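You operate a simulated robot arm through the tools that you are given. There is no shell and no other tool.

The job below is to be done with a simulated robot arm. You get a single attempt, and the scene is never put back.

Task
Clamp the black stub on the clamp bar and grease its centre hole.
Fine: stand it at the bar's stop, push the jaw up to it with fingers out of the gap, then grease from the yellow pot; yellow brush back in its cup. Set down upright: what you pick out, yellow brush. A coat counts when it lies all over at full strength: go over it till it gets no stronger.
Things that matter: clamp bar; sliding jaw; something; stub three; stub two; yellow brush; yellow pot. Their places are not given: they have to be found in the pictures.

It is judged by the outcome, as a careful person would: the job done as asked, and still so three seconds after it is handed in. It fails if anything else is knocked over, pushed out of place, dropped, spilled or broken.

Robot
A 6-joint arm with a two-finger parallel gripper, fixed in place. Base frame: the origin is on the floor under the middle of its stand, x ahead of it, y to its left, z up; the work surface is at about z = 98.5. Lengths are in cm, angles in rad, forces in N, time in s.
With the tool pointing down near the work surface it reaches from about 18 to 62 cm from the base axis. Its first joint turns from -1.152 to 1.152 rad. Payload 2.7 kg.
Tool frame: the origin (TCP) lies between the finger pads and is the grasp point; the fingertips stand 2.3 cm ahead of it; z points along the fingers, y is the line along which they close. The gripper opens to 9.4 cm. The fingers are 3.8 cm wide and 1 cm thick; the gripper's body (5.4 by 9.6 cm) begins 3.9 cm behind the TCP.
Orientation is that of the tool frame in the base frame, as [roll, pitch, yaw] about the fixed x, y, z axes, in that order (R = Rz(yaw) Ry(pitch) Rx(roll)). With the fingers straight down and closing along the base's y, the tool's x points along the base's -x, its y along +y and its z along -z.

Tools
- The arm moves only by the tool drive_tool. Its argument "plan" is a list of rows, each an object (a shift or turn left out is 0, a gripper value left out holds the last) with "delta_pos": the shift along the tool's x, y, z in cm, a list of three; "delta_rot": the turn, a rotation vector about the tool's x, y, z in rad, a list of three. In form: [{"delta_pos": [tx, ty, tz], "delta_rot": [wx, wy, wz]}, ...]. A call has 1 to 20 rows; each row shifts and turns the commanded pose from where the row before left it, along the tool's axes as they then stand. "grip" is the closure, from 0 (fully open) to 1 (shut), set as the call begins (left out, the last holds). Rows are played at 5 a second. More than 5 cm and 0.15 rad between two rows, or a gripper value outside its range, and nothing of the call is played. Where a pose cannot be reached the arm comes as near as it can. A force on the tool above 90 N (or 10 N above the force at the start of the call, whichever is more), or a blocked arm, ends the call early, and 0.2 s more pass. Each finger travels about 4.5 cm/s and halts on what it meets, pressing with about 44 N; the grip force reading is that of the motor and also rises with nothing between the fingers. The clock runs only during rows and for 0.2 s after the last one: add rows that do not move to give the fingers time. The reply holds the time, the measured pose of the TCP, the force on the tool along the base axes, the opening and the grip force, in the units named above and with some noise, with the torque about the TCP (base axes, N m) and any sound that the robot's microphone picked up.
- Cameras (640 x 400 px; columns grow to the right, rows downward): "scene" is fixed at [7.28, -43.09, 140.68]; the picture's right is [0.79, -0.62, 0.00], its down [-0.33, -0.42, -0.84] and it looks along [0.52, 0.66, -0.54] (base axes); focal length 218 px, centre (320, 200). "wrist" rides on the gripper at [8.6, 1.6, -7.5] in the tool frame; the picture's right is [-0.18, 0.98, 0.00], its down [-0.58, -0.11, -0.81] and it looks along [-0.79, -0.15, 0.59] (tool axes); focal length 243 px, centre (320, 200).
- camera(camera): a new picture of that camera. The clock stands still meanwhile.
- point_at(camera, pixels): for up to 12 pixels [column, row] of the newest picture of that camera ("zoom" is the newest enlarged one), the place [x, y, z] in the base frame of the surface seen there, good to about 0.2 cm. The clock stands still meanwhile.
- inspect(camera, box): a new picture of the part [left, top, right, bottom] of that camera's present view, enlarged. The clock stands still meanwhile.
- close_job(): hands the job in; it is judged then, once.

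Leave the gripper open and the arm clear of the work at the hand-in unless told otherwise.

The tools are called after "Request:" as name(argument=value, ...) on one line, values as JSON. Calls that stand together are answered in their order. drive_tool: Moves the arm, as the interface text tells. Its arguments: {"type":"object","properties":{"plan":{"type":"array"},"grip":{"type":"number"}},"required":["plan"]} The other tools are called the same way: camera (camera) takes a picture; point_at (camera, pixels) gives the place of the surface under pixels of a picture; inspect (camera, box) takes an enlarged picture of a part of a camera's view; close_job () hands the job in.

At the start:

```text
time: 0.0
eef_pos: [33.29, -13.45, 131.05]
tool_rot: [3.141, 0.001, -3.141]
contact_force: [0.4, -0.5, 0.2]
ft_torque: [-0.04, -0.03, 0.0]
opening: 9.39
finger_force: 0.0
```

scene: 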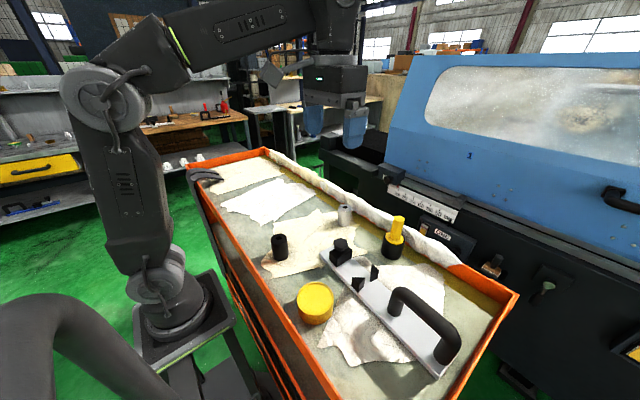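
wrist: 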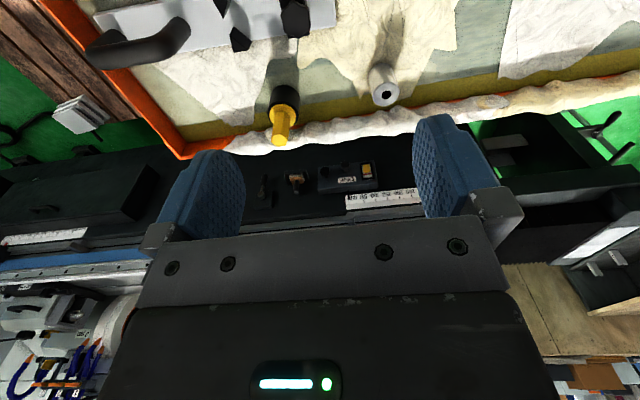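

I see a tray with a black stub near (279,247), a grey stub at (345,214), a yellow brush in a black cup at (395,238), a yellow pot at (315,303), and a clamp bar with a handle running from (340,250) to (450,370). I'll enlarge those parts first.

Request:
inspect(camera="scene", box=[300, 190, 480, 390])

Request:
inspect(camera="scene", box=[240, 190, 420, 330])

Request:
camera(camera="wrist")

```text
2.00 times, centred on (390, 290) of scene
```

zoom: 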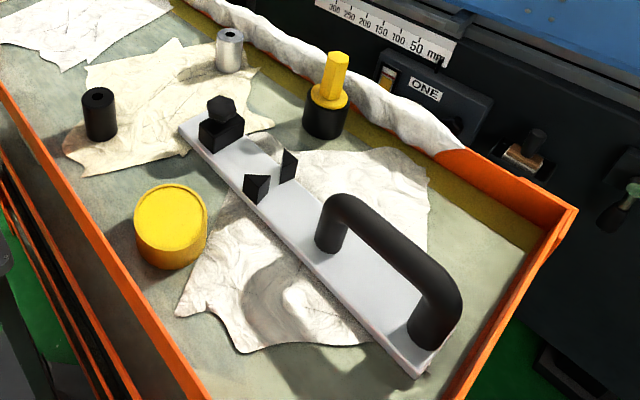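

```text
2.86 times, centred on (330, 260) of scene
```

zoom: 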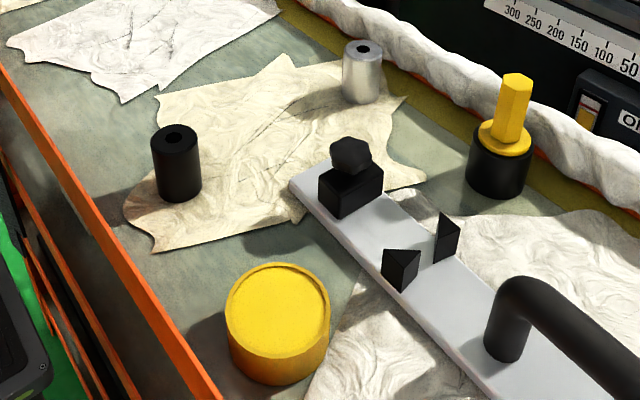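

```text
taken
```

wrist: 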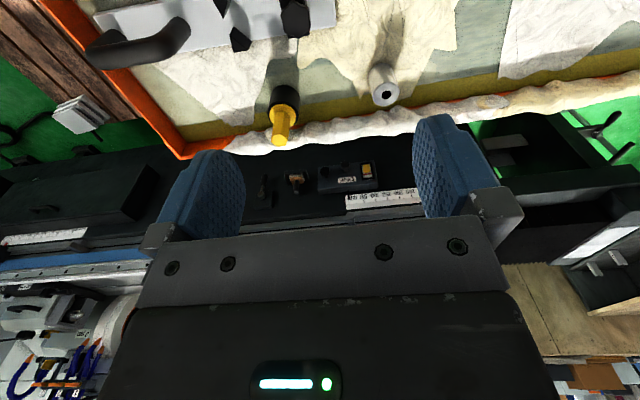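

The second enlarged picture is the newest one. I'll measure the black stub's top (175,137), the grey stub's top (362,48), the brush handle top (516,78), the pot's rim and surface, the jaw block (350,190) with its knob (350,155), and the stop wedges at (402,268) and (447,240).

Request:
point_at(camera="zoom", pixels=[[165, 132], [190, 137], [178, 195], [375, 50], [360, 98], [516, 78], [498, 188], [278, 300], [240, 300], [276, 268], [325, 305], [280, 375]])

Request:
point_at(camera="zoom", pixels=[[350, 148], [345, 182], [330, 172], [378, 168], [340, 212], [402, 255], [388, 262], [415, 257], [402, 288], [442, 218], [447, 245], [300, 185]])

```text
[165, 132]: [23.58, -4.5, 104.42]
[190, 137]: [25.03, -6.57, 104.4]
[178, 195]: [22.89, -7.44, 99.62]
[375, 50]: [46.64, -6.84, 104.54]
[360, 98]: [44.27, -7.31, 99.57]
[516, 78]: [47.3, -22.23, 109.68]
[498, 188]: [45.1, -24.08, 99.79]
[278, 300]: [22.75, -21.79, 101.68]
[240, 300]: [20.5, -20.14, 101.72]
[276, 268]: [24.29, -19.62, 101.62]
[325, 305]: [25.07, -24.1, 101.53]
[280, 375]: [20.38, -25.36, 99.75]
```

```text
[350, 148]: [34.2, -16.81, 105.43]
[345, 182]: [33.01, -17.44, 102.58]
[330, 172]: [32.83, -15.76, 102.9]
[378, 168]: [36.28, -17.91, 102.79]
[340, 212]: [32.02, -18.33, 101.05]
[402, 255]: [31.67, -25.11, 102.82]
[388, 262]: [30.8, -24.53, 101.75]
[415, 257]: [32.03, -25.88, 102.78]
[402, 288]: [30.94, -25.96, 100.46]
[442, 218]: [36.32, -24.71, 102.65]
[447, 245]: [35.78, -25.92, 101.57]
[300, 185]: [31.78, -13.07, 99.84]
```

The bar runs roughly along -y with its top near z≈99.8. The two wedges at y≈-25 look like a V stop, and the block with the hex knob at y≈-17 looks like the sliding jaw. I'll enlarge the bar more and measure its edges.

Request:
inspect(camera="scene", box=[310, 225, 400, 305])

Request:
inspect(camera="scene", box=[255, 225, 305, 275])

Request:
inspect(camera="scene", box=[370, 205, 420, 265])

Request:
inspect(camera="scene", box=[280, 270, 350, 340])

Request:
inspect(camera="scene", box=[180, 130, 400, 270])

```text
5.00 times, centred on (355, 265) of scene
```

zoom: 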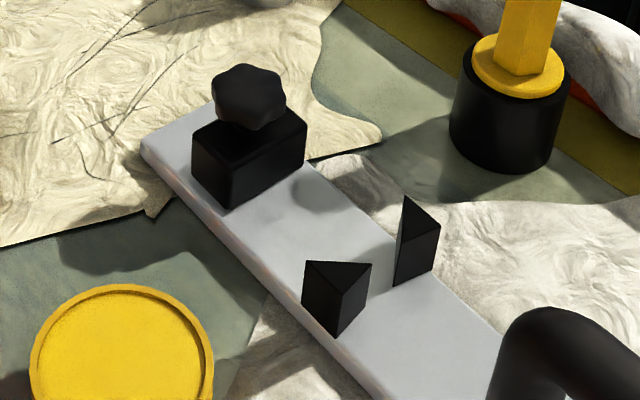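

```text
8.00 times, centred on (280, 250) of scene
```

zoom: 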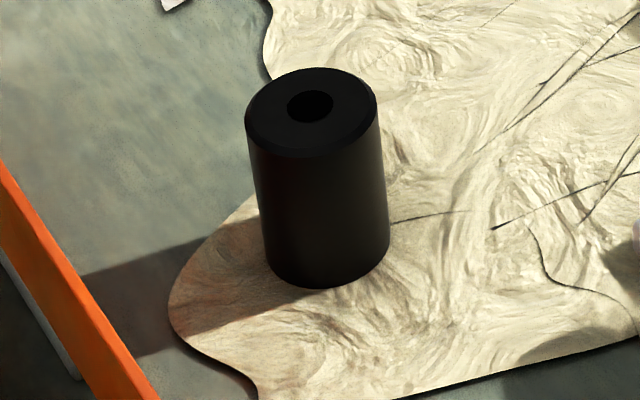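

```text
6.67 times, centred on (395, 235) of scene
```

zoom: 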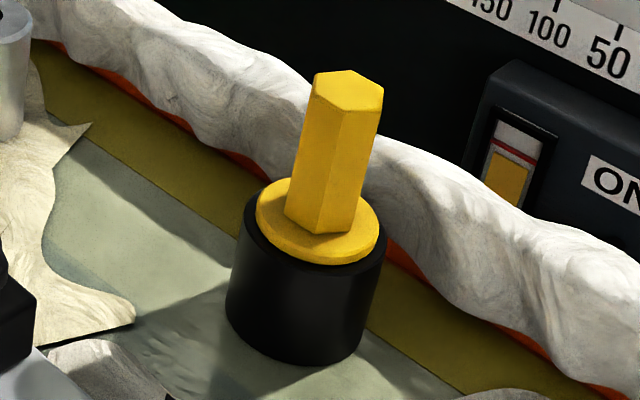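

```text
5.71 times, centred on (315, 305) of scene
```

zoom: 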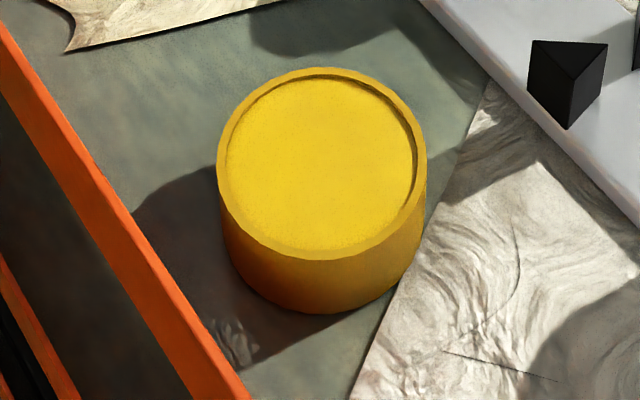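

```text
2.86 times, centred on (290, 200) of scene
```

zoom: 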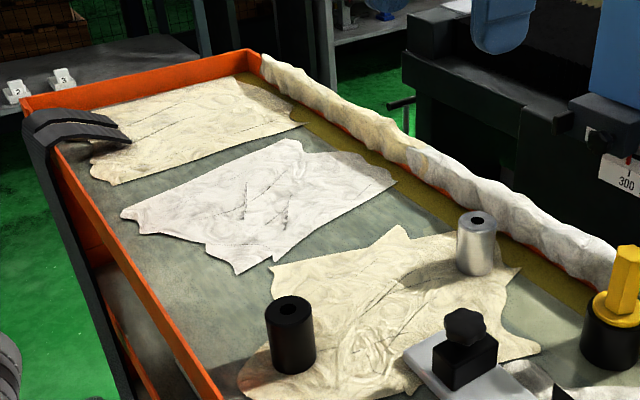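

The pot is open and its grease sits just below the rim. The black stub is upright with a centre hole in its top. I'll re-enlarge the stub and measure its top edge, its hole and its foot.

Request:
inspect(camera="scene", box=[255, 225, 305, 275])

Request:
point_at(camera="zoom", pixels=[[250, 115], [373, 105], [310, 72], [315, 152], [292, 106], [330, 106], [310, 106], [310, 120], [270, 255], [385, 250], [325, 284], [330, 293]])

```text
8.00 times, centred on (280, 250) of scene
```

zoom: 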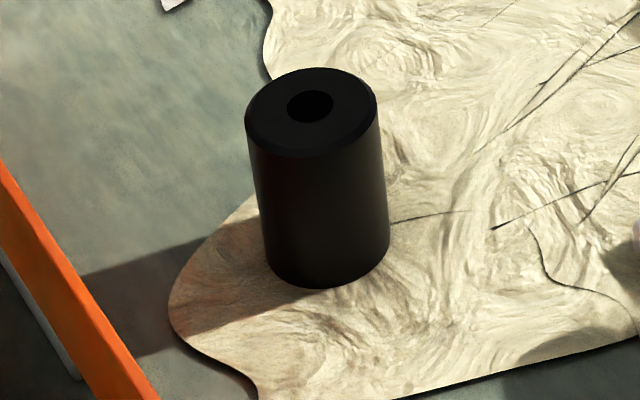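

```text
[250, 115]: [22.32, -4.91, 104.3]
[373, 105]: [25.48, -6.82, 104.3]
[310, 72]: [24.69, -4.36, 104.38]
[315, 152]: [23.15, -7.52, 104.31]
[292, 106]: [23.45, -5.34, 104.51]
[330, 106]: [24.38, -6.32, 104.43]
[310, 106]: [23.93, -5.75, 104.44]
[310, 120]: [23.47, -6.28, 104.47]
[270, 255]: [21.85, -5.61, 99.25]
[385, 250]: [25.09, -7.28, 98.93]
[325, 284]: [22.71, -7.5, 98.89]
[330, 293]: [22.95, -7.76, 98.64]
```

The black stub's centre is about (23.9, -5.9), its diameter about 3.65 cm, and it runs from z≈98.5 to 104.4. Next I'll measure the bar, jaw and stop wedges.

Request:
inspect(camera="scene", box=[310, 225, 400, 305])

Request:
point_at(camera="zoom", pixels=[[143, 145], [210, 103], [232, 208], [305, 128], [195, 135], [240, 155], [303, 160], [195, 180], [217, 95], [284, 95], [250, 68], [250, 128]])

Request:
point_at(camera="zoom", pixels=[[308, 262], [368, 265], [344, 290], [340, 334], [304, 300], [360, 300], [406, 200], [437, 230], [403, 242], [397, 284], [438, 265], [418, 225]])

Request:
point_at(camera="zoom", pixels=[[146, 152], [240, 244], [300, 303], [370, 380], [312, 163], [390, 238], [480, 318], [330, 230], [355, 330], [270, 215], [375, 280], [250, 100]])

```text
5.00 times, centred on (355, 265) of scene
```

zoom: 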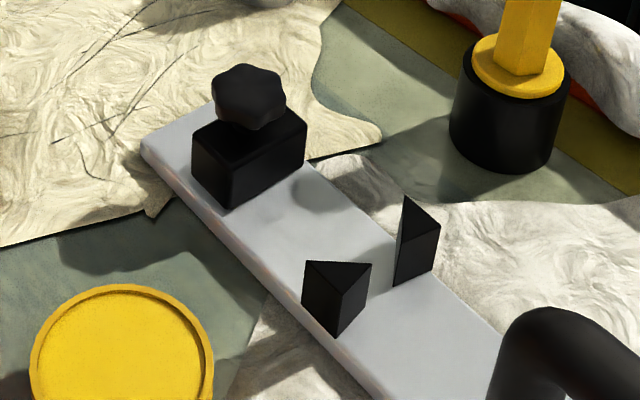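

```text
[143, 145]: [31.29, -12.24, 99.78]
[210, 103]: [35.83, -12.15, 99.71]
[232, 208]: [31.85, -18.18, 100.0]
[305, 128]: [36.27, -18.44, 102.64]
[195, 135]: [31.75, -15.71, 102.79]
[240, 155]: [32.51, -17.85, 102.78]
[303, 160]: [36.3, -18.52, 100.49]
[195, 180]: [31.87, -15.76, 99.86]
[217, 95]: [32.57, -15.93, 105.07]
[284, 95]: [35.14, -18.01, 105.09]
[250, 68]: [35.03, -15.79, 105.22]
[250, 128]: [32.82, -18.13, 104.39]
```

```text
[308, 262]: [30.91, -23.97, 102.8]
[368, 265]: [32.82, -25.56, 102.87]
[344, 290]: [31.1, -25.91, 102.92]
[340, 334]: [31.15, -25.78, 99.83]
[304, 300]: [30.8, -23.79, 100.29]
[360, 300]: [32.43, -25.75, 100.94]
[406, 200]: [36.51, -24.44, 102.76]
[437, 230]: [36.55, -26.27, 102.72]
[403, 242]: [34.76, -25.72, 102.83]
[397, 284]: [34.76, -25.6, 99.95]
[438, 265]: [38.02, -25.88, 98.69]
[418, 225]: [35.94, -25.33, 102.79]
```

```text
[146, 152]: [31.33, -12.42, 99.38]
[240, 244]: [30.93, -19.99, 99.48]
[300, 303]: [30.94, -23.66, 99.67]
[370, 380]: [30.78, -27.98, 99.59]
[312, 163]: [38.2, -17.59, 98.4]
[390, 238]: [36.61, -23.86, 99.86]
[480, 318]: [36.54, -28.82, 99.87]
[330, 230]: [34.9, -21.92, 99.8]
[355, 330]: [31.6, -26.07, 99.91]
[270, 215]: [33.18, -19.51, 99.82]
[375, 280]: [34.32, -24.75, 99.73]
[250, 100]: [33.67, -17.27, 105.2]
```

The bar is turned only slightly, about -0.07 rad. The stop's V sits at y≈-25 with its centreline at x≈33.7, and the jaw body spans y -15.7 to -18.3 with its top at z 102.7. Before touching anything I want a view from above to check for other stubs. I'll tilt the wrist about tool y by 0.6 rad so the wrist camera looks down.

Request:
drive_tool(plan=[{"delta_rot": [0, 0.15, 0]}, {"delta_rot": [0, 0.15, 0]}, {"delta_rot": [0, 0.15, 0]}, {"delta_rot": [0, 0.15, 0]}, {}], grip=0)

Request:
camera(camera="wrist")

Request:
camera(camera="scene")

```text
time: 1.2
eef_pos: [30.03, -13.94, 120.3]
tool_rot: [3.14, -0.595, -3.139]
contact_force: [0.2, -0.4, 0.0]
ft_torque: [-0.01, 0.0, 0.03]
opening: 9.41
finger_force: 0.1
out of reach, approached as far as the arm can: row 2, 3, 4
```

```text
taken
```

wrist: 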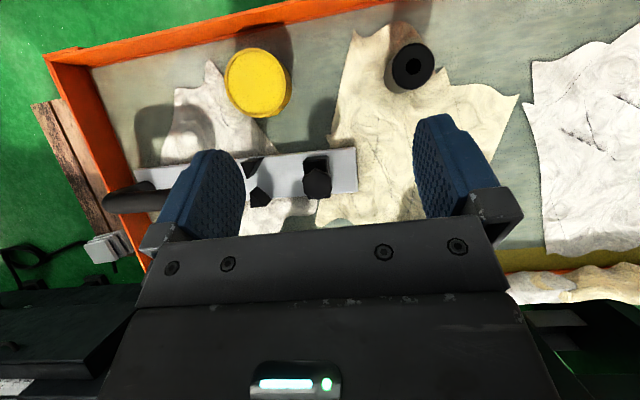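

```text
taken
```

scene: 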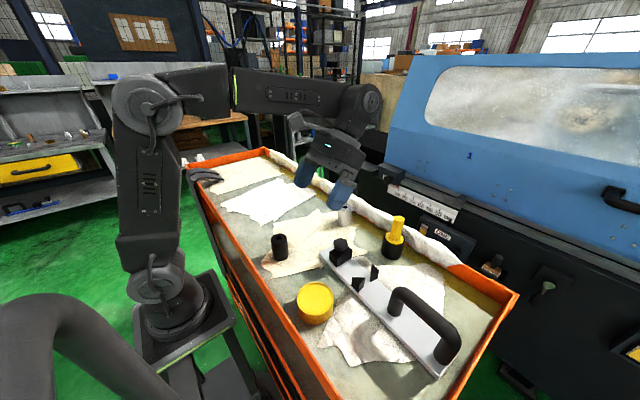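

Only the black and grey stubs are visible. I'll inspect the dark thing at the tray's back-left corner, near (205,178), and the stretch near the bar handle.

Request:
inspect(camera="scene", box=[175, 140, 275, 215])

Request:
inspect(camera="scene", box=[330, 270, 530, 400])

Request:
inspect(camera="wrist", box=[200, 20, 460, 210])

```text
5.33 times, centred on (225, 178) of scene
```

zoom: 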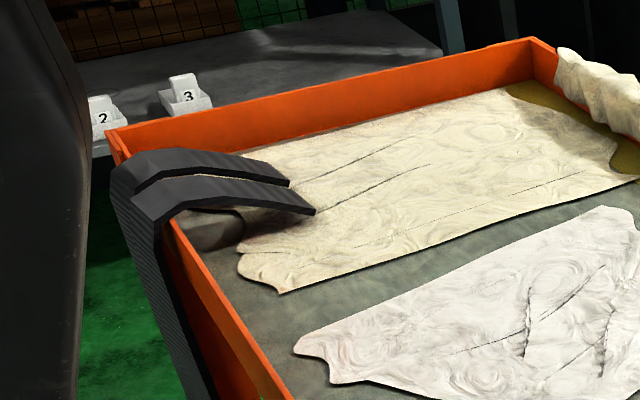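

```text
3.08 times, centred on (430, 335) of scene
```

zoom: 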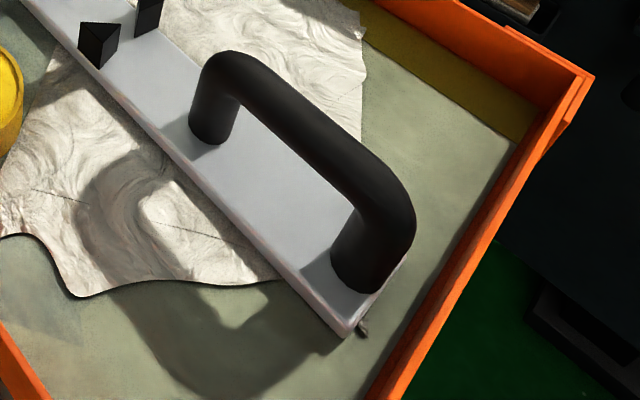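

```text
2.11 times, centred on (330, 115) of wrist
```

zoom: 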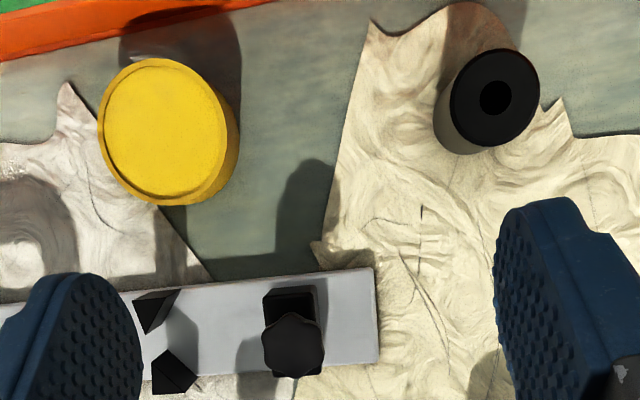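

I'll check the hole's depth and the stub from this wrist view, using zoom pixels on the hole centre (494,97), the hole edges and the stub's top edges, plus the pot's rim and surface.

Request:
point_at(camera="zoom", pixels=[[494, 97], [494, 85], [488, 108], [470, 97], [520, 85], [480, 55], [500, 138], [453, 105], [538, 90], [165, 130], [120, 70], [230, 150]])

Request:
point_at(camera="wrist", pixels=[[255, 82], [226, 80], [286, 80], [250, 49], [316, 182], [306, 165], [250, 160], [262, 190], [357, 150], [357, 190], [410, 65], [175, 60]])

```text
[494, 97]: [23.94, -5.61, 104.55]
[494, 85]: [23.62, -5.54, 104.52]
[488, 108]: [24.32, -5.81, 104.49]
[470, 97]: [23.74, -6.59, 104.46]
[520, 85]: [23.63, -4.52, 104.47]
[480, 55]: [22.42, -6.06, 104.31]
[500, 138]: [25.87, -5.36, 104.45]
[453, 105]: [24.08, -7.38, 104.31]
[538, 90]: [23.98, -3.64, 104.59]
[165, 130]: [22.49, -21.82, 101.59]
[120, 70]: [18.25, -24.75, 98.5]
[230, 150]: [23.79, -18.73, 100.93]
```

```text
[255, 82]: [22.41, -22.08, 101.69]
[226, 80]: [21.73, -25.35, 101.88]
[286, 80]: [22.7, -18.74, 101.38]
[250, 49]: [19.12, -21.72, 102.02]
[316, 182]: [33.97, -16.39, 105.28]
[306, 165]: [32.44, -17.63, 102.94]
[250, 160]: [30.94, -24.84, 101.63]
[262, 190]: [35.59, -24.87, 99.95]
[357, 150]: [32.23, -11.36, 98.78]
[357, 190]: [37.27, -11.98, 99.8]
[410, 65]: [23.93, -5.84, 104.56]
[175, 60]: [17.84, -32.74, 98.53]
```

The hole reads as a shallow disc in the stub's top at z≈104.5. From both cameras the stub's centre is about (24.0, -5.75), and the pot's grease centre is about (22.6, -22.0, 101.65). I'll tilt the tool back to straight down.

Request:
drive_tool(plan=[{"delta_rot": [0, -0.15, 0]}, {"delta_rot": [0, -0.15, 0]}, {"delta_rot": [0, -0.15, 0]}, {"delta_rot": [0, -0.15, 0]}, {}], grip=0)

```text
time: 2.4
eef_pos: [30.14, -13.88, 120.33]
tool_rot: [3.139, 0.004, -3.14]
contact_force: [-0.2, -0.3, -0.5]
ft_torque: [-0.01, 0.04, -0.01]
opening: 9.37
finger_force: 0.0
```

The tool is straight down again at (30.14, -13.88, 120.33). I'll move to above the black stub at (24.0, -5.75) and z≈113, with the gripper open.

Request:
drive_tool(plan=[{"delta_pos": [2.05, 2.71, 2.4]}, {"delta_pos": [2.05, 2.71, 2.4]}, {"delta_pos": [2.04, 2.71, 2.4]}, {}, {}], grip=0)

Request:
camera(camera="wrist")

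Request:
inspect(camera="scene", box=[220, 140, 420, 300])

```text
time: 3.6
eef_pos: [23.96, -5.62, 112.96]
tool_rot: [3.138, 0.002, 3.141]
contact_force: [0.2, 0.2, -0.9]
ft_torque: [0.01, 0.01, -0.03]
opening: 9.4
finger_force: 0.0
```

```text
taken
```

wrist: 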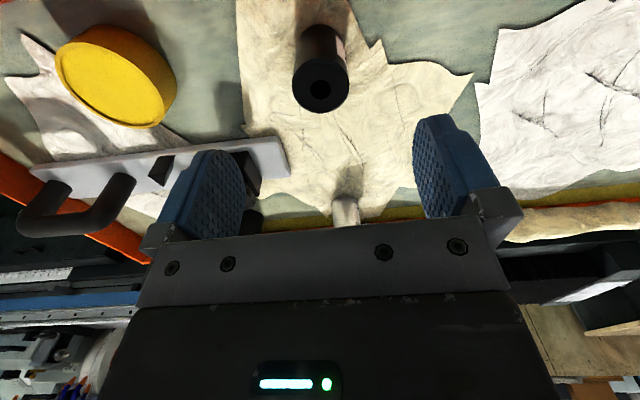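

```text
2.50 times, centred on (320, 220) of scene
```

zoom: 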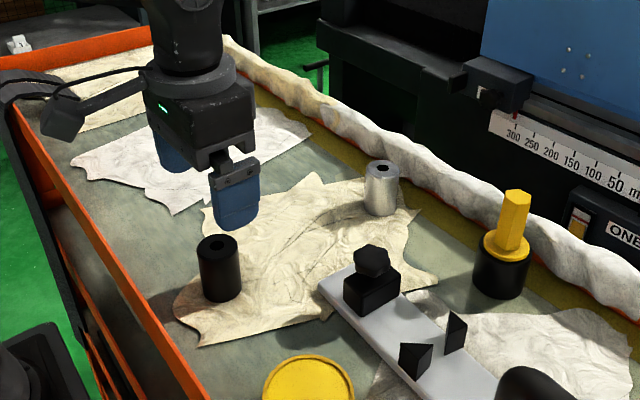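

The stub's hole shows at (320,90) in the wrist picture, between the fingers. I'll measure its top edges again from here to centre the grasp.

Request:
point_at(camera="wrist", pixels=[[320, 90], [295, 85], [346, 85], [320, 110], [318, 64], [313, 90], [328, 90], [320, 83], [320, 97]])

```text
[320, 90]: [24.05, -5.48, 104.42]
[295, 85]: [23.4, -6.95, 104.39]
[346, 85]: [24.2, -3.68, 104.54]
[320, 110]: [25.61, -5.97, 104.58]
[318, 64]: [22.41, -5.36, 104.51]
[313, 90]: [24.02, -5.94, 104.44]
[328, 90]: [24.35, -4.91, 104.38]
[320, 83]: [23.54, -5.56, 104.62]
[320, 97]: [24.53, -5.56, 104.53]
```

The stub's centre reads (24.0, -5.5 to -5.9), and the TCP is at (23.96, -5.62). I'll descend 8.9 cm so the fingertips stop at z≈101.8, above the wedge height once the stub stands on the bar. Then I'll close the gripper.

Request:
drive_tool(plan=[{"delta_pos": [0, 0, 3]}, {"delta_pos": [0, 0, 3]}, {"delta_pos": [0, 0, 1.9]}, {"delta_pos": [0, 0, 0.96]}, {}, {}], grip=0)

```text
time: 5.0
eef_pos: [23.81, -5.8, 104.26]
tool_rot: [3.141, 0.003, 3.141]
contact_force: [-0.2, -0.5, -0.5]
ft_torque: [0.03, -0.04, -0.01]
opening: 9.4
finger_force: 0.0
```

The TCP is at z≈104.2 with no contact. I'll close on the stub.

Request:
drive_tool(plan=[{}, {}, {}, {}, {}, {}], grip=1)

Request:
inspect(camera="scene", box=[230, 190, 330, 290])

```text
time: 6.4
eef_pos: [23.85, -5.83, 104.3]
tool_rot: [3.14, 0.002, -3.141]
contact_force: [0.3, 0.9, 1.2]
ft_torque: [-0.08, 0.02, 0.05]
opening: 3.95
finger_force: 44.3
```

```text
4.00 times, centred on (280, 240) of scene
```

zoom: 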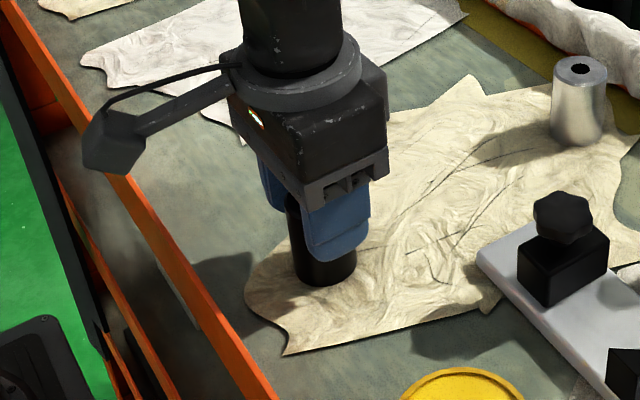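

I have it: the opening is 3.95 cm, so the stub's diameter is about 3.95 cm. That puts the seat in the V at about (33.9, -23.9). I'll lift 9 cm, which clears the knob top at 105.2, and travel to above (33.9, -23.1).

Request:
drive_tool(plan=[{"delta_pos": [0, 0, -1]}, {"delta_pos": [0, 0, -3]}, {"delta_pos": [0, 0, -3]}, {"delta_pos": [0, 0, -2]}, {"delta_pos": [-2.01, -3.46, 0]}, {"delta_pos": [-2.01, -3.46, 0]}, {"delta_pos": [-2.01, -3.46, 0]}, {"delta_pos": [-2.01, -3.46, 0]}, {"delta_pos": [-2.01, -3.46, 0]}, {}, {}], grip=1)

Request:
inspect(camera="scene", box=[290, 170, 430, 310])

Request:
camera(camera="wrist")

```text
time: 8.8
eef_pos: [34.09, -22.98, 113.4]
tool_rot: [3.14, 0.002, 3.141]
contact_force: [0.1, 0.3, -6.0]
ft_torque: [0.02, 0.02, 0.0]
opening: 3.94
finger_force: 43.9
```

```text
2.86 times, centred on (360, 240) of scene
```

zoom: 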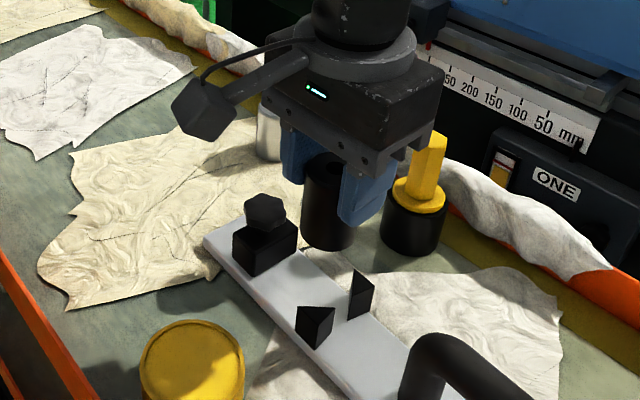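

```text
taken
```

wrist: 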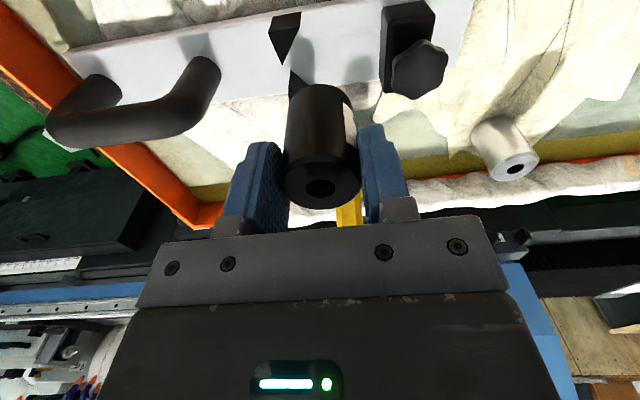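

The stub is held, weighing about 6 N, with the TCP at (34.09, -22.98, 113.4). I'll check where its top lies relative to the TCP using wrist pixels at the hole (320,188) and on its rim.

Request:
point_at(camera="wrist", pixels=[[320, 188], [320, 172], [320, 204], [308, 188], [334, 188], [290, 180], [352, 178], [284, 45], [293, 65], [280, 20], [300, 14]])

Request:
point_at(camera="zoom", pixels=[[305, 240], [352, 238], [328, 250], [300, 308], [333, 310], [317, 322], [354, 270], [374, 286], [352, 292], [298, 228], [295, 250]])

```text
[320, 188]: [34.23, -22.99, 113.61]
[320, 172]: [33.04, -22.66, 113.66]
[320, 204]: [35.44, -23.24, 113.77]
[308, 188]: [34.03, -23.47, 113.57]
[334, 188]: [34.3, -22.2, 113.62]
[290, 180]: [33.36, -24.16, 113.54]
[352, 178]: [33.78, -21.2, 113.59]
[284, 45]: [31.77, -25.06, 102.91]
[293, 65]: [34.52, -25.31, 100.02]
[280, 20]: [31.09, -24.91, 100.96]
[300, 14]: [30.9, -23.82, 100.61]
```

```text
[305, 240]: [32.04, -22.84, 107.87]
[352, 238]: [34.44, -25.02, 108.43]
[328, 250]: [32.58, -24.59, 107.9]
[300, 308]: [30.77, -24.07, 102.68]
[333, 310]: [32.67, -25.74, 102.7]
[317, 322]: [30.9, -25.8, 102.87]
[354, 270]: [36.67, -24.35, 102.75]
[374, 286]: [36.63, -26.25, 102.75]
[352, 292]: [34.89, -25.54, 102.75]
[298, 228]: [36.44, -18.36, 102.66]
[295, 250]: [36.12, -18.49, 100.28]
```

The stub's centre is at about (34.2, -22.95), so I'll shift it by -0.3 in x onto the V's centreline. Then I'll descend 7.4 cm to just above the bar top.

Request:
drive_tool(plan=[{"delta_pos": [0.3, 0, 2]}, {"delta_pos": [0, 0, 2.5]}, {"delta_pos": [0, 0, 2]}, {"delta_pos": [0, 0, 0.9]}, {}, {}], grip=1)

Request:
inspect(camera="scene", box=[310, 200, 410, 300])

```text
time: 10.2
eef_pos: [33.79, -23.01, 105.79]
tool_rot: [3.139, 0.002, -3.141]
contact_force: [0.3, 0.6, -5.2]
ft_torque: [0.0, -0.03, 0.03]
opening: 3.9
finger_force: 44.4
```

```text
4.00 times, centred on (360, 250) of scene
```

zoom: 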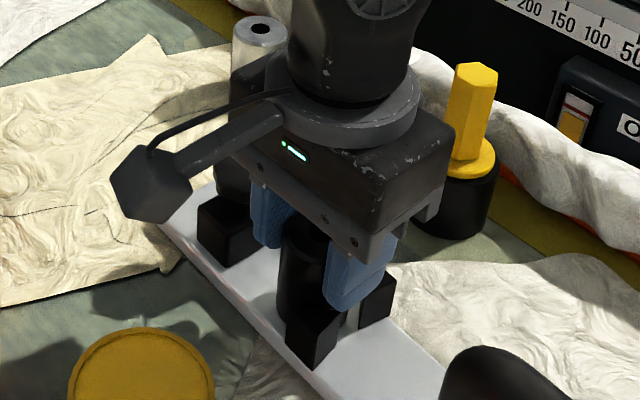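

The weight still hangs from the gripper (-5.2 N), so the stub is just above the bar. I'll move it toward the stop first, in small steps, watching the y force.

Request:
drive_tool(plan=[{"delta_pos": [0, -0.25, 0]}, {"delta_pos": [0, -0.25, 0]}, {"delta_pos": [0, -0.1, 0]}, {}, {}], grip=1)

```text
time: 11.4
eef_pos: [33.8, -23.65, 105.78]
tool_rot: [3.139, 0.002, -3.141]
contact_force: [1.8, 2.7, -4.4]
ft_torque: [0.08, -0.04, -0.04]
opening: 3.94
finger_force: 44.1
```

There's light contact with a force of (+1.8, +2.7), which fits the left wedge's face. I'll shift +x 0.12 and a little further in to find the right wedge too.

Request:
drive_tool(plan=[{"delta_pos": [-0.12, -0.08, 0]}, {}, {}], grip=1)

```text
time: 12.2
eef_pos: [33.9, -23.56, 105.87]
tool_rot: [3.139, 0.002, -3.14]
contact_force: [0.1, -0.7, -5.9]
ft_torque: [-0.01, 0.03, 0.0]
opening: 3.93
finger_force: 43.6
```

The contact is gone and the stub hangs free again. I'll go on 0.1 cm at a time toward the stop.

Request:
drive_tool(plan=[{"delta_pos": [0, -0.1, 0]}, {}, {}], grip=1)

```text
time: 13.0
eef_pos: [33.77, -23.76, 105.69]
tool_rot: [3.139, 0.003, -3.141]
contact_force: [-0.4, 3.4, -4.6]
ft_torque: [0.11, 0.02, 0.04]
opening: 3.94
finger_force: 44.2
```

Now the force is about +3.4 in y with almost none in x, so both wedges touch and the stub is in the V. I'll lower it in small steps onto the bar.

Request:
drive_tool(plan=[{"delta_pos": [0, 0.02, 0.1]}, {}, {}], grip=1)

```text
time: 13.8
eef_pos: [33.95, -23.76, 105.76]
tool_rot: [3.141, 0.003, -3.14]
contact_force: [0.7, 4.6, -1.3]
ft_torque: [0.04, 0.03, 0.03]
opening: 3.94
finger_force: 44.6
```

The z force changed from -4.6 to -1.3, so the stub is starting to rest. One more small step down.

Request:
drive_tool(plan=[{"delta_pos": [0, 0.02, 0.06]}, {}, {}], grip=1)

```text
time: 14.6
eef_pos: [33.74, -23.74, 105.75]
tool_rot: [-3.141, 0.004, 3.141]
contact_force: [-1.6, 1.2, 14.3]
ft_torque: [0.09, 0.47, 0.03]
opening: 3.93
finger_force: 44.0
```

The stub now rests on the bar (+14 N). I'll ease up slightly, then open only partway to about 5.6 cm, since fully open fingers would reach the jaw's knob. Then I'll check.

Request:
drive_tool(plan=[{"delta_pos": [0, 0, -0.04]}, {}], grip=1)

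Request:
drive_tool(plan=[{}, {}, {}, {}], grip=0.4)

Request:
inspect(camera="scene", box=[310, 200, 410, 300])

```text
time: 15.2
eef_pos: [33.78, -23.83, 105.72]
tool_rot: [3.141, 0.002, 3.141]
contact_force: [-1.5, -2.5, 9.1]
ft_torque: [-0.21, 0.13, 0.05]
opening: 3.92
finger_force: 44.5
```

```text
time: 16.2
eef_pos: [33.79, -23.69, 105.8]
tool_rot: [3.141, 0.002, -3.141]
contact_force: [1.2, -0.4, -0.4]
ft_torque: [0.0, 0.01, 0.04]
opening: 5.65
finger_force: 0.1
```

```text
4.00 times, centred on (360, 250) of scene
```

zoom: 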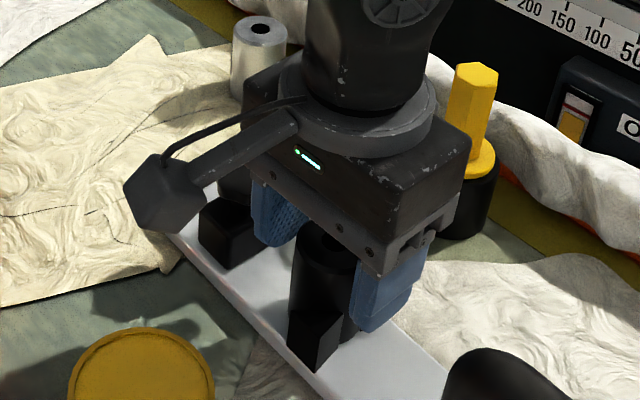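

The stub stands released in the V. I'll lift straight up 9 cm and look.

Request:
drive_tool(plan=[{"delta_pos": [0, 0, -1]}, {"delta_pos": [0, 0, -2]}, {"delta_pos": [0, 0, -3]}, {"delta_pos": [0, 0, -3]}, {"delta_pos": [0, 4, 0]}, {"delta_pos": [0, 4, 0]}, {"delta_pos": [0, 2.5, 0]}, {}], grip=0.4)

Request:
inspect(camera="scene", box=[310, 210, 410, 310])

Request:
point_at(camera="zoom", pixels=[[200, 200]])

```text
time: 18.0
eef_pos: [33.94, -13.19, 114.88]
tool_rot: [3.14, 0.004, 3.141]
contact_force: [0.4, 0.0, 0.2]
ft_torque: [0.04, 0.01, 0.01]
opening: 5.63
finger_force: 0.0
```

```text
4.00 times, centred on (360, 260) of scene
```

zoom: 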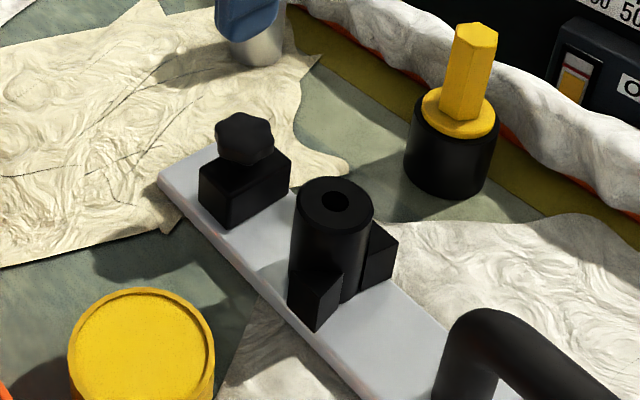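

```text
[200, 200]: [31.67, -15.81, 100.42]
```

The stub stands upright in the V. Next is the jaw. I'll close the fingers and lower them behind the jaw at y≈-13.2, with the fingertips at z≈101.1, above the bar top and below the jaw's top.

Request:
drive_tool(plan=[{}, {}, {}, {"delta_pos": [0, 0, 3]}, {"delta_pos": [0, 0, 3]}, {"delta_pos": [0, 0, 3]}, {"delta_pos": [0, 0, 1.7]}, {"delta_pos": [0, 0, 0.7]}, {}, {}], grip=1)

Request:
inspect(camera="scene", box=[300, 190, 410, 300])

```text
time: 20.2
eef_pos: [33.83, -13.1, 103.38]
tool_rot: [-3.141, 0.003, -3.141]
contact_force: [-0.1, 0.0, -0.1]
ft_torque: [-0.02, 0.01, 0.0]
opening: 0.0
finger_force: 42.2
```

```text
3.64 times, centred on (355, 245) of scene
```

zoom: 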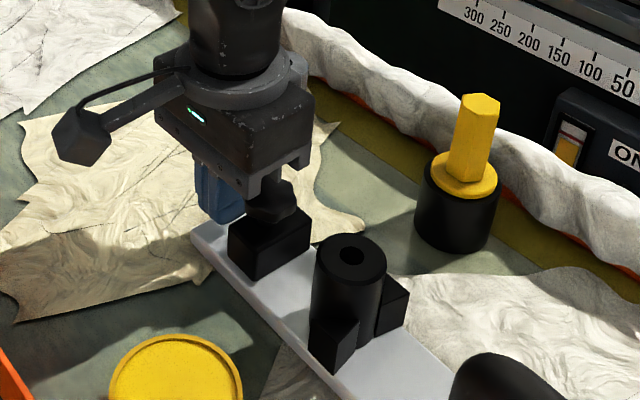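

The closed fingers are behind the jaw, clear of the bar. I'll turn the tool 0.05 rad to match the bar's slight skew and approach the jaw's back slowly.

Request:
drive_tool(plan=[{"delta_rot": [0, 0, 0.05]}, {"delta_pos": [0, -0.6, 0]}, {"delta_pos": [0, -0.3, 0]}, {"delta_pos": [0, -0.2, 0]}, {"delta_pos": [0, -0.2, 0]}, {}], grip=1)

```text
time: 21.6
eef_pos: [33.83, -14.57, 103.32]
tool_rot: [3.139, 0.003, 3.091]
contact_force: [0.3, 1.6, -0.1]
ft_torque: [-0.03, 0.01, 0.05]
opening: 0.01
finger_force: 42.3
```

I feel about 1.6 N in y, so contact with the jaw is starting. I'll push on in small steps.

Request:
drive_tool(plan=[{"delta_pos": [0, -0.2, 0]}, {"delta_pos": [0, -0.2, 0]}, {"delta_pos": [0, -0.2, 0]}, {"delta_pos": [0, -0.2, 0]}, {}], grip=1)

Request:
inspect(camera="scene", box=[300, 190, 410, 300])

```text
time: 22.8
eef_pos: [33.68, -15.33, 103.25]
tool_rot: [3.14, 0.001, 3.091]
contact_force: [-0.2, 0.8, -0.7]
ft_torque: [-0.04, 0.0, -0.01]
opening: 0.0
finger_force: 42.1
```

```text
3.64 times, centred on (355, 245) of scene
```

zoom: 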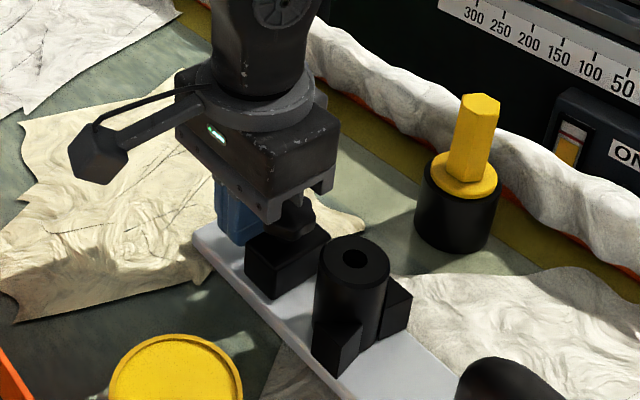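

The jaw moved about 1 cm, but the stub's hole seems shifted slightly in the picture, from (351,255) to (354,258). I'll check whether the bar itself moved by measuring the wedge corners and bar corner.

Request:
inspect(camera="scene", box=[310, 225, 400, 305])

Request:
inspect(camera="scene", box=[330, 270, 530, 400])

```text
5.00 times, centred on (355, 265) of scene
```

zoom: 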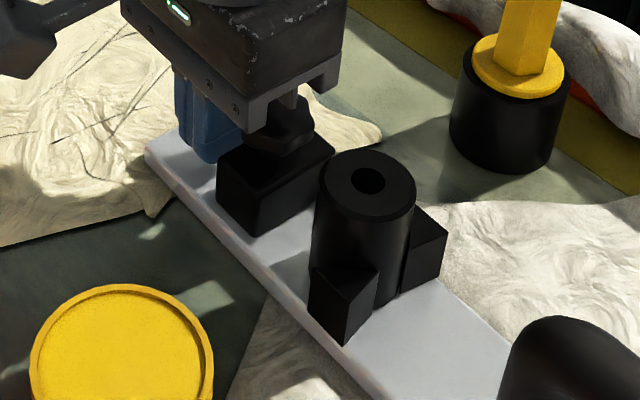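

```text
3.08 times, centred on (430, 335) of scene
```

zoom: 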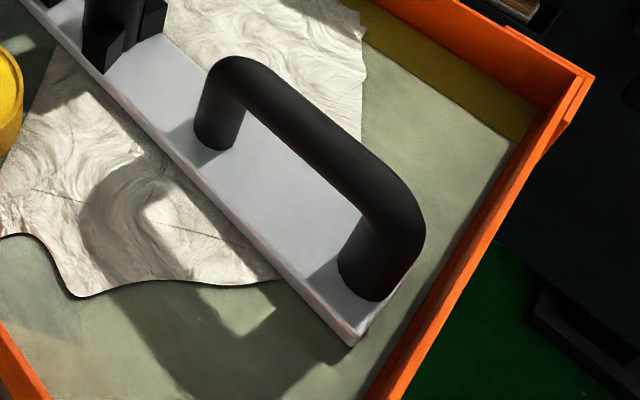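

The bar itself was dragged about 0.4 cm toward -y along with the jaw: the wedge corner went from (340,334) to (347,343). There was also a small thing at the bar's far end, near scene (443,377), which I no longer see. I'll look closely there before doing anything else.

Request:
inspect(camera="scene", box=[415, 350, 475, 400])

Request:
point_at(camera="zoom", pixels=[[320, 200], [250, 240], [330, 240], [380, 150], [300, 300], [420, 250]])

Request:
camera(camera="wrist")

```text
8.00 times, centred on (445, 375) of scene
```

zoom: 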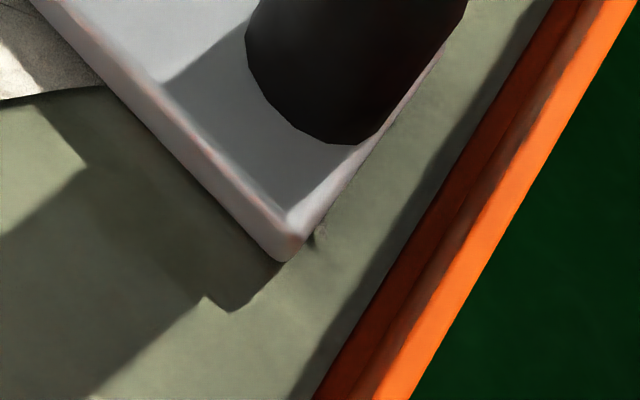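

```text
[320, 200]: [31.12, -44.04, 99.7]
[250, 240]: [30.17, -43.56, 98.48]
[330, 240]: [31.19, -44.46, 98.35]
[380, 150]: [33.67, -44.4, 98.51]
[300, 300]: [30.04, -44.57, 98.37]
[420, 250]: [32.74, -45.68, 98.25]
```

```text
taken
```

wrist: 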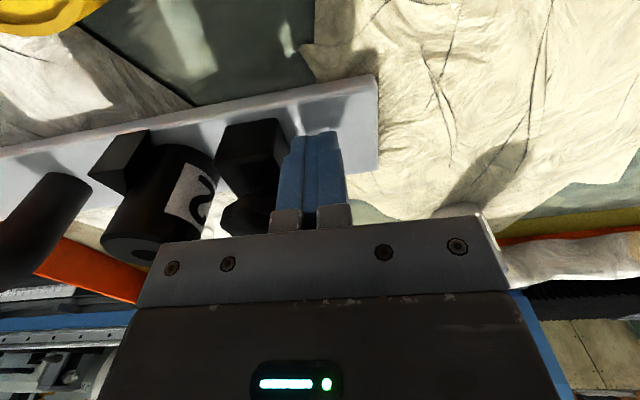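

The wrist picture shows a white label on the stub's side facing away, which is fine. The bar's small drag is not welcome. I'll measure how far the wedges and jaw have gone.

Request:
inspect(camera="scene", box=[310, 225, 400, 305])

Request:
point_at(camera="zoom", pixels=[[350, 301], [347, 340], [311, 275], [377, 270], [445, 235], [446, 262], [147, 152], [260, 180], [258, 232], [220, 165], [218, 195], [332, 150]])

Request:
point_at(camera="zoom", pixels=[[367, 180], [357, 180], [378, 180], [367, 170], [367, 190], [320, 185], [413, 180], [360, 212], [370, 153], [345, 240], [300, 280], [300, 120]])

```text
5.00 times, centred on (355, 265) of scene
```

zoom: 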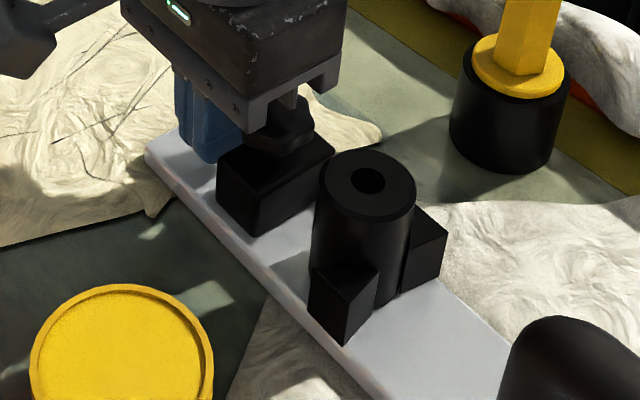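

```text
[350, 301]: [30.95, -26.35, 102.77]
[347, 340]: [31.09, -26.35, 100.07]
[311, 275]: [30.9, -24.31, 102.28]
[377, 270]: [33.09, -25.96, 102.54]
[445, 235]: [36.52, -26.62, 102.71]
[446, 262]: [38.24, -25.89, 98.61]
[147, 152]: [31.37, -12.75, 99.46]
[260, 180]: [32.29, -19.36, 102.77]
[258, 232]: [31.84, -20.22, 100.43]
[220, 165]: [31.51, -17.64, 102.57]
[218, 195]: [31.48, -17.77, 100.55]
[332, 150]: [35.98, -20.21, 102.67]
```

```text
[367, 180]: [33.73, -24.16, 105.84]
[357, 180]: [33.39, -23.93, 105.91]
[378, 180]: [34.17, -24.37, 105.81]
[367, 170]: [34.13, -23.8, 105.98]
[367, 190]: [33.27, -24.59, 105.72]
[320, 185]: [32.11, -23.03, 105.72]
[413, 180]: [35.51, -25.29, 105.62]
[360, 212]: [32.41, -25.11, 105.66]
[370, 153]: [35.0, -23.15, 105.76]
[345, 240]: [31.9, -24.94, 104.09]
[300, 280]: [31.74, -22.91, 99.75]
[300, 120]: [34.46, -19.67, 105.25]
```

The stub centre is now at (33.75, -24.15). The jaw's back is at y≈-17.65, which is further along than I expected for a finger face at TCP-1.0. I'll measure the fingers in this picture to understand the contact.

Request:
point_at(camera="zoom", pixels=[[185, 130], [200, 150], [215, 155], [235, 140], [210, 110], [235, 112], [275, 125], [310, 135], [290, 105], [265, 140], [300, 150], [320, 85]])

Request:
inspect(camera="wrist", box=[80, 60, 400, 260])

Request:
point_at(camera="zoom", pixels=[[330, 130], [335, 200], [400, 160], [455, 200], [290, 170], [310, 250], [200, 200], [370, 300]])

```text
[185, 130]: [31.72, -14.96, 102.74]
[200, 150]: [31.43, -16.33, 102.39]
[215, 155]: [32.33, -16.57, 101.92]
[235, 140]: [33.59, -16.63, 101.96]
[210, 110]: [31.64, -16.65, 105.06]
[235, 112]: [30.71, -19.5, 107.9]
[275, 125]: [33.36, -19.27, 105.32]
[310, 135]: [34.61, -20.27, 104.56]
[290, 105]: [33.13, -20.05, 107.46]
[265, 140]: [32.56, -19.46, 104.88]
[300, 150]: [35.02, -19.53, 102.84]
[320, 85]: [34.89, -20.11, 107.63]
```

```text
2.00 times, centred on (240, 160) of wrist
```

zoom: 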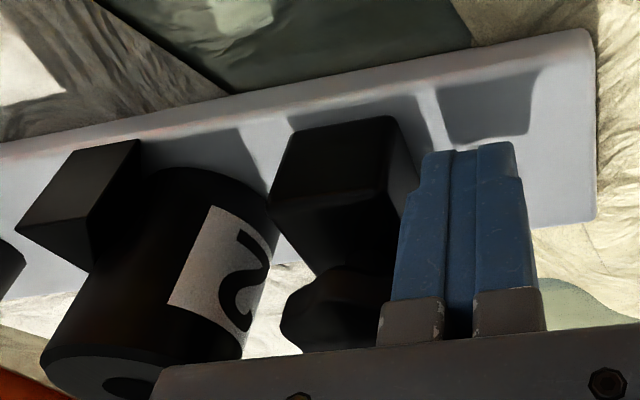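

```text
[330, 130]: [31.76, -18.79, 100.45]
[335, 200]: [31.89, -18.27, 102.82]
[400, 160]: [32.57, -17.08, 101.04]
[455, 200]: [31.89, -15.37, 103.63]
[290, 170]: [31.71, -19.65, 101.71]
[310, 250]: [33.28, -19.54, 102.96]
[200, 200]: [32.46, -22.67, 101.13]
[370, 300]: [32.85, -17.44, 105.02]
```

The finger's upper part is pushing the knob. The jaw has gone about 2 cm and has about 1.9 cm left, and the bar was dragged about 0.4 cm. To stop dragging the bar I'll finish by squeezing from outside, with one finger behind the jaw and the other behind the stop's wedges, both out of the gap. For that the jaw must first come a little closer, so I'll push 0.6 cm more, very slowly.

Request:
drive_tool(plan=[{"delta_pos": [0, -0.06, 0]}, {"delta_pos": [0, -0.06, 0]}, {"delta_pos": [0, -0.06, 0]}, {"delta_pos": [0, -0.06, 0]}, {"delta_pos": [0, -0.06, 0]}, {"delta_pos": [0, -0.06, 0]}, {"delta_pos": [0, -0.06, 0]}, {"delta_pos": [0, -0.06, 0]}, {"delta_pos": [0, -0.06, 0]}, {"delta_pos": [0, -0.06, 0]}], grip=1)

Request:
inspect(camera="scene", box=[310, 225, 400, 305])

```text
time: 25.0
eef_pos: [33.61, -16.09, 103.39]
tool_rot: [3.141, 0.003, 3.091]
contact_force: [1.2, 1.7, -0.2]
ft_torque: [0.0, 0.0, 0.04]
opening: 0.0
finger_force: 42.0
```

```text
5.00 times, centred on (355, 265) of scene
```

zoom: 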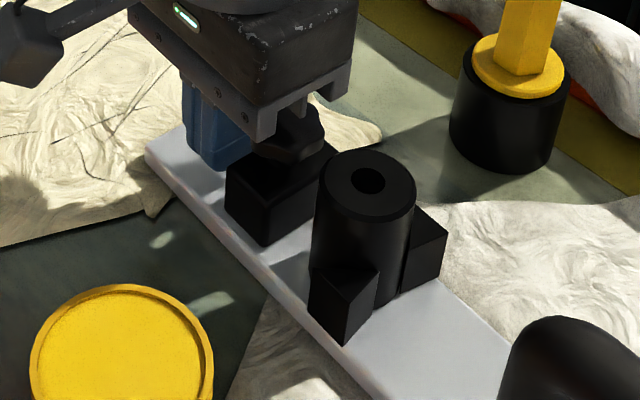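

The slow push moved only the jaw. The wedge corner at (347,343) and the hole at (367,180) haven't changed in the picture. So I'll keep pushing slowly: another 0.9 cm.

Request:
drive_tool(plan=[{"delta_pos": [0, -0.06, 0]}, {"delta_pos": [0, -0.06, 0]}, {"delta_pos": [0, -0.06, 0]}, {"delta_pos": [0, -0.06, 0]}, {"delta_pos": [0, -0.06, 0]}, {"delta_pos": [0, -0.06, 0]}, {"delta_pos": [0, -0.06, 0]}, {"delta_pos": [0, -0.06, 0]}, {"delta_pos": [0, -0.06, 0]}, {"delta_pos": [0, -0.06, 0]}, {"delta_pos": [0, -0.06, 0]}, {"delta_pos": [0, -0.06, 0]}, {"delta_pos": [0, -0.06, 0]}, {"delta_pos": [0, -0.06, 0]}, {"delta_pos": [0, -0.06, 0]}], grip=1)

Request:
inspect(camera="scene", box=[310, 225, 400, 305])

Request:
inspect(camera="wrist", box=[80, 60, 400, 260])

```text
time: 28.2
eef_pos: [33.63, -16.85, 103.29]
tool_rot: [3.141, 0.001, 3.091]
contact_force: [1.4, 1.2, -1.2]
ft_torque: [0.01, 0.0, -0.02]
opening: 0.0
finger_force: 42.2
```

```text
5.00 times, centred on (355, 265) of scene
```

zoom: 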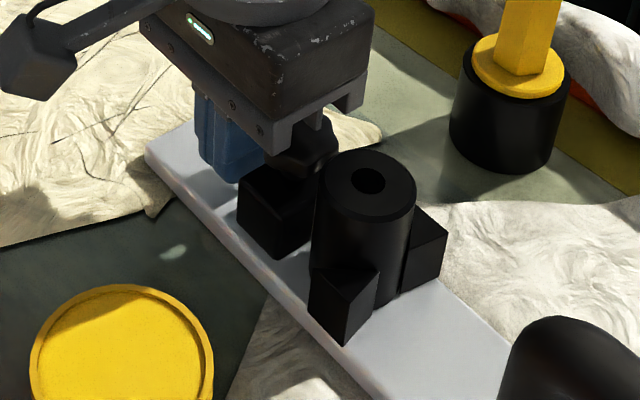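

```text
2.00 times, centred on (240, 160) of wrist
```

zoom: 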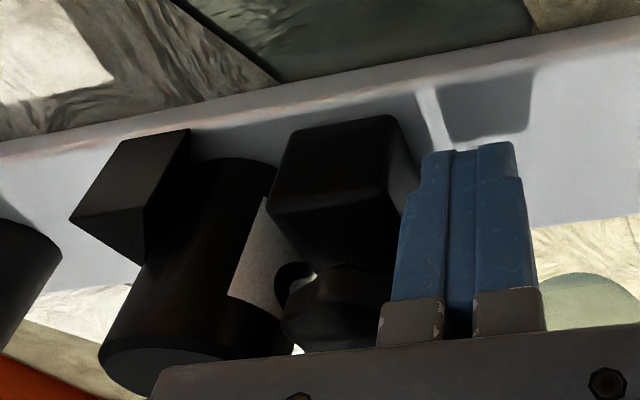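

The bar is still unmoved, and a gap of a few millimetres remains. I'll continue slowly, 0.05 cm per row.

Request:
drive_tool(plan=[{"delta_pos": [0, -0.05, 0]}, {"delta_pos": [0, -0.05, 0]}, {"delta_pos": [0, -0.05, 0]}, {"delta_pos": [0, -0.05, 0]}, {"delta_pos": [0, -0.05, 0]}, {"delta_pos": [0, -0.05, 0]}], grip=1)

Request:
inspect(camera="scene", box=[310, 225, 400, 305])

Request:
inspect(camera="wrist", box=[80, 60, 400, 260])

```text
time: 29.6
eef_pos: [33.62, -17.07, 103.34]
tool_rot: [3.139, 0.002, 3.091]
contact_force: [-1.2, 0.7, 0.0]
ft_torque: [-0.02, 0.03, 0.03]
opening: 0.0
finger_force: 42.9
```

```text
5.00 times, centred on (355, 265) of scene
```

zoom: 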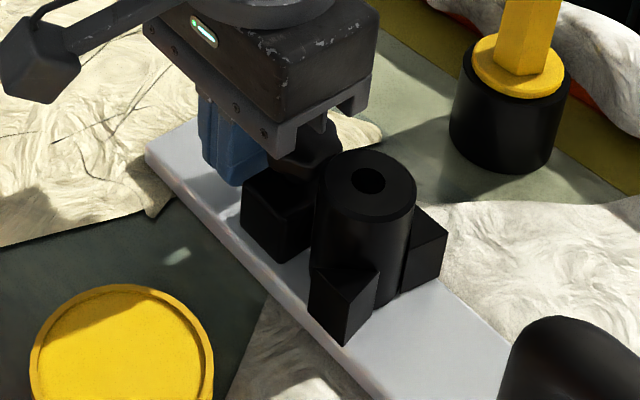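

```text
2.00 times, centred on (240, 160) of wrist
```

zoom: 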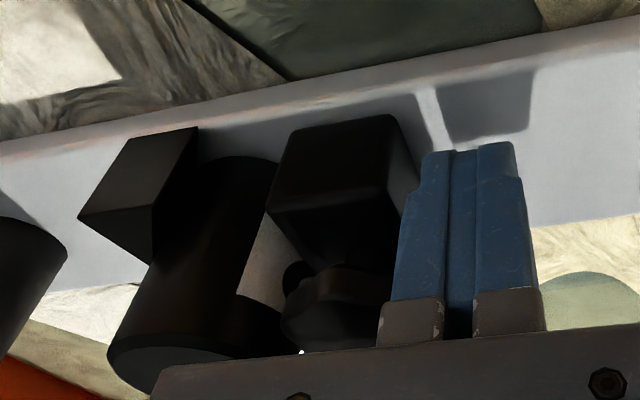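

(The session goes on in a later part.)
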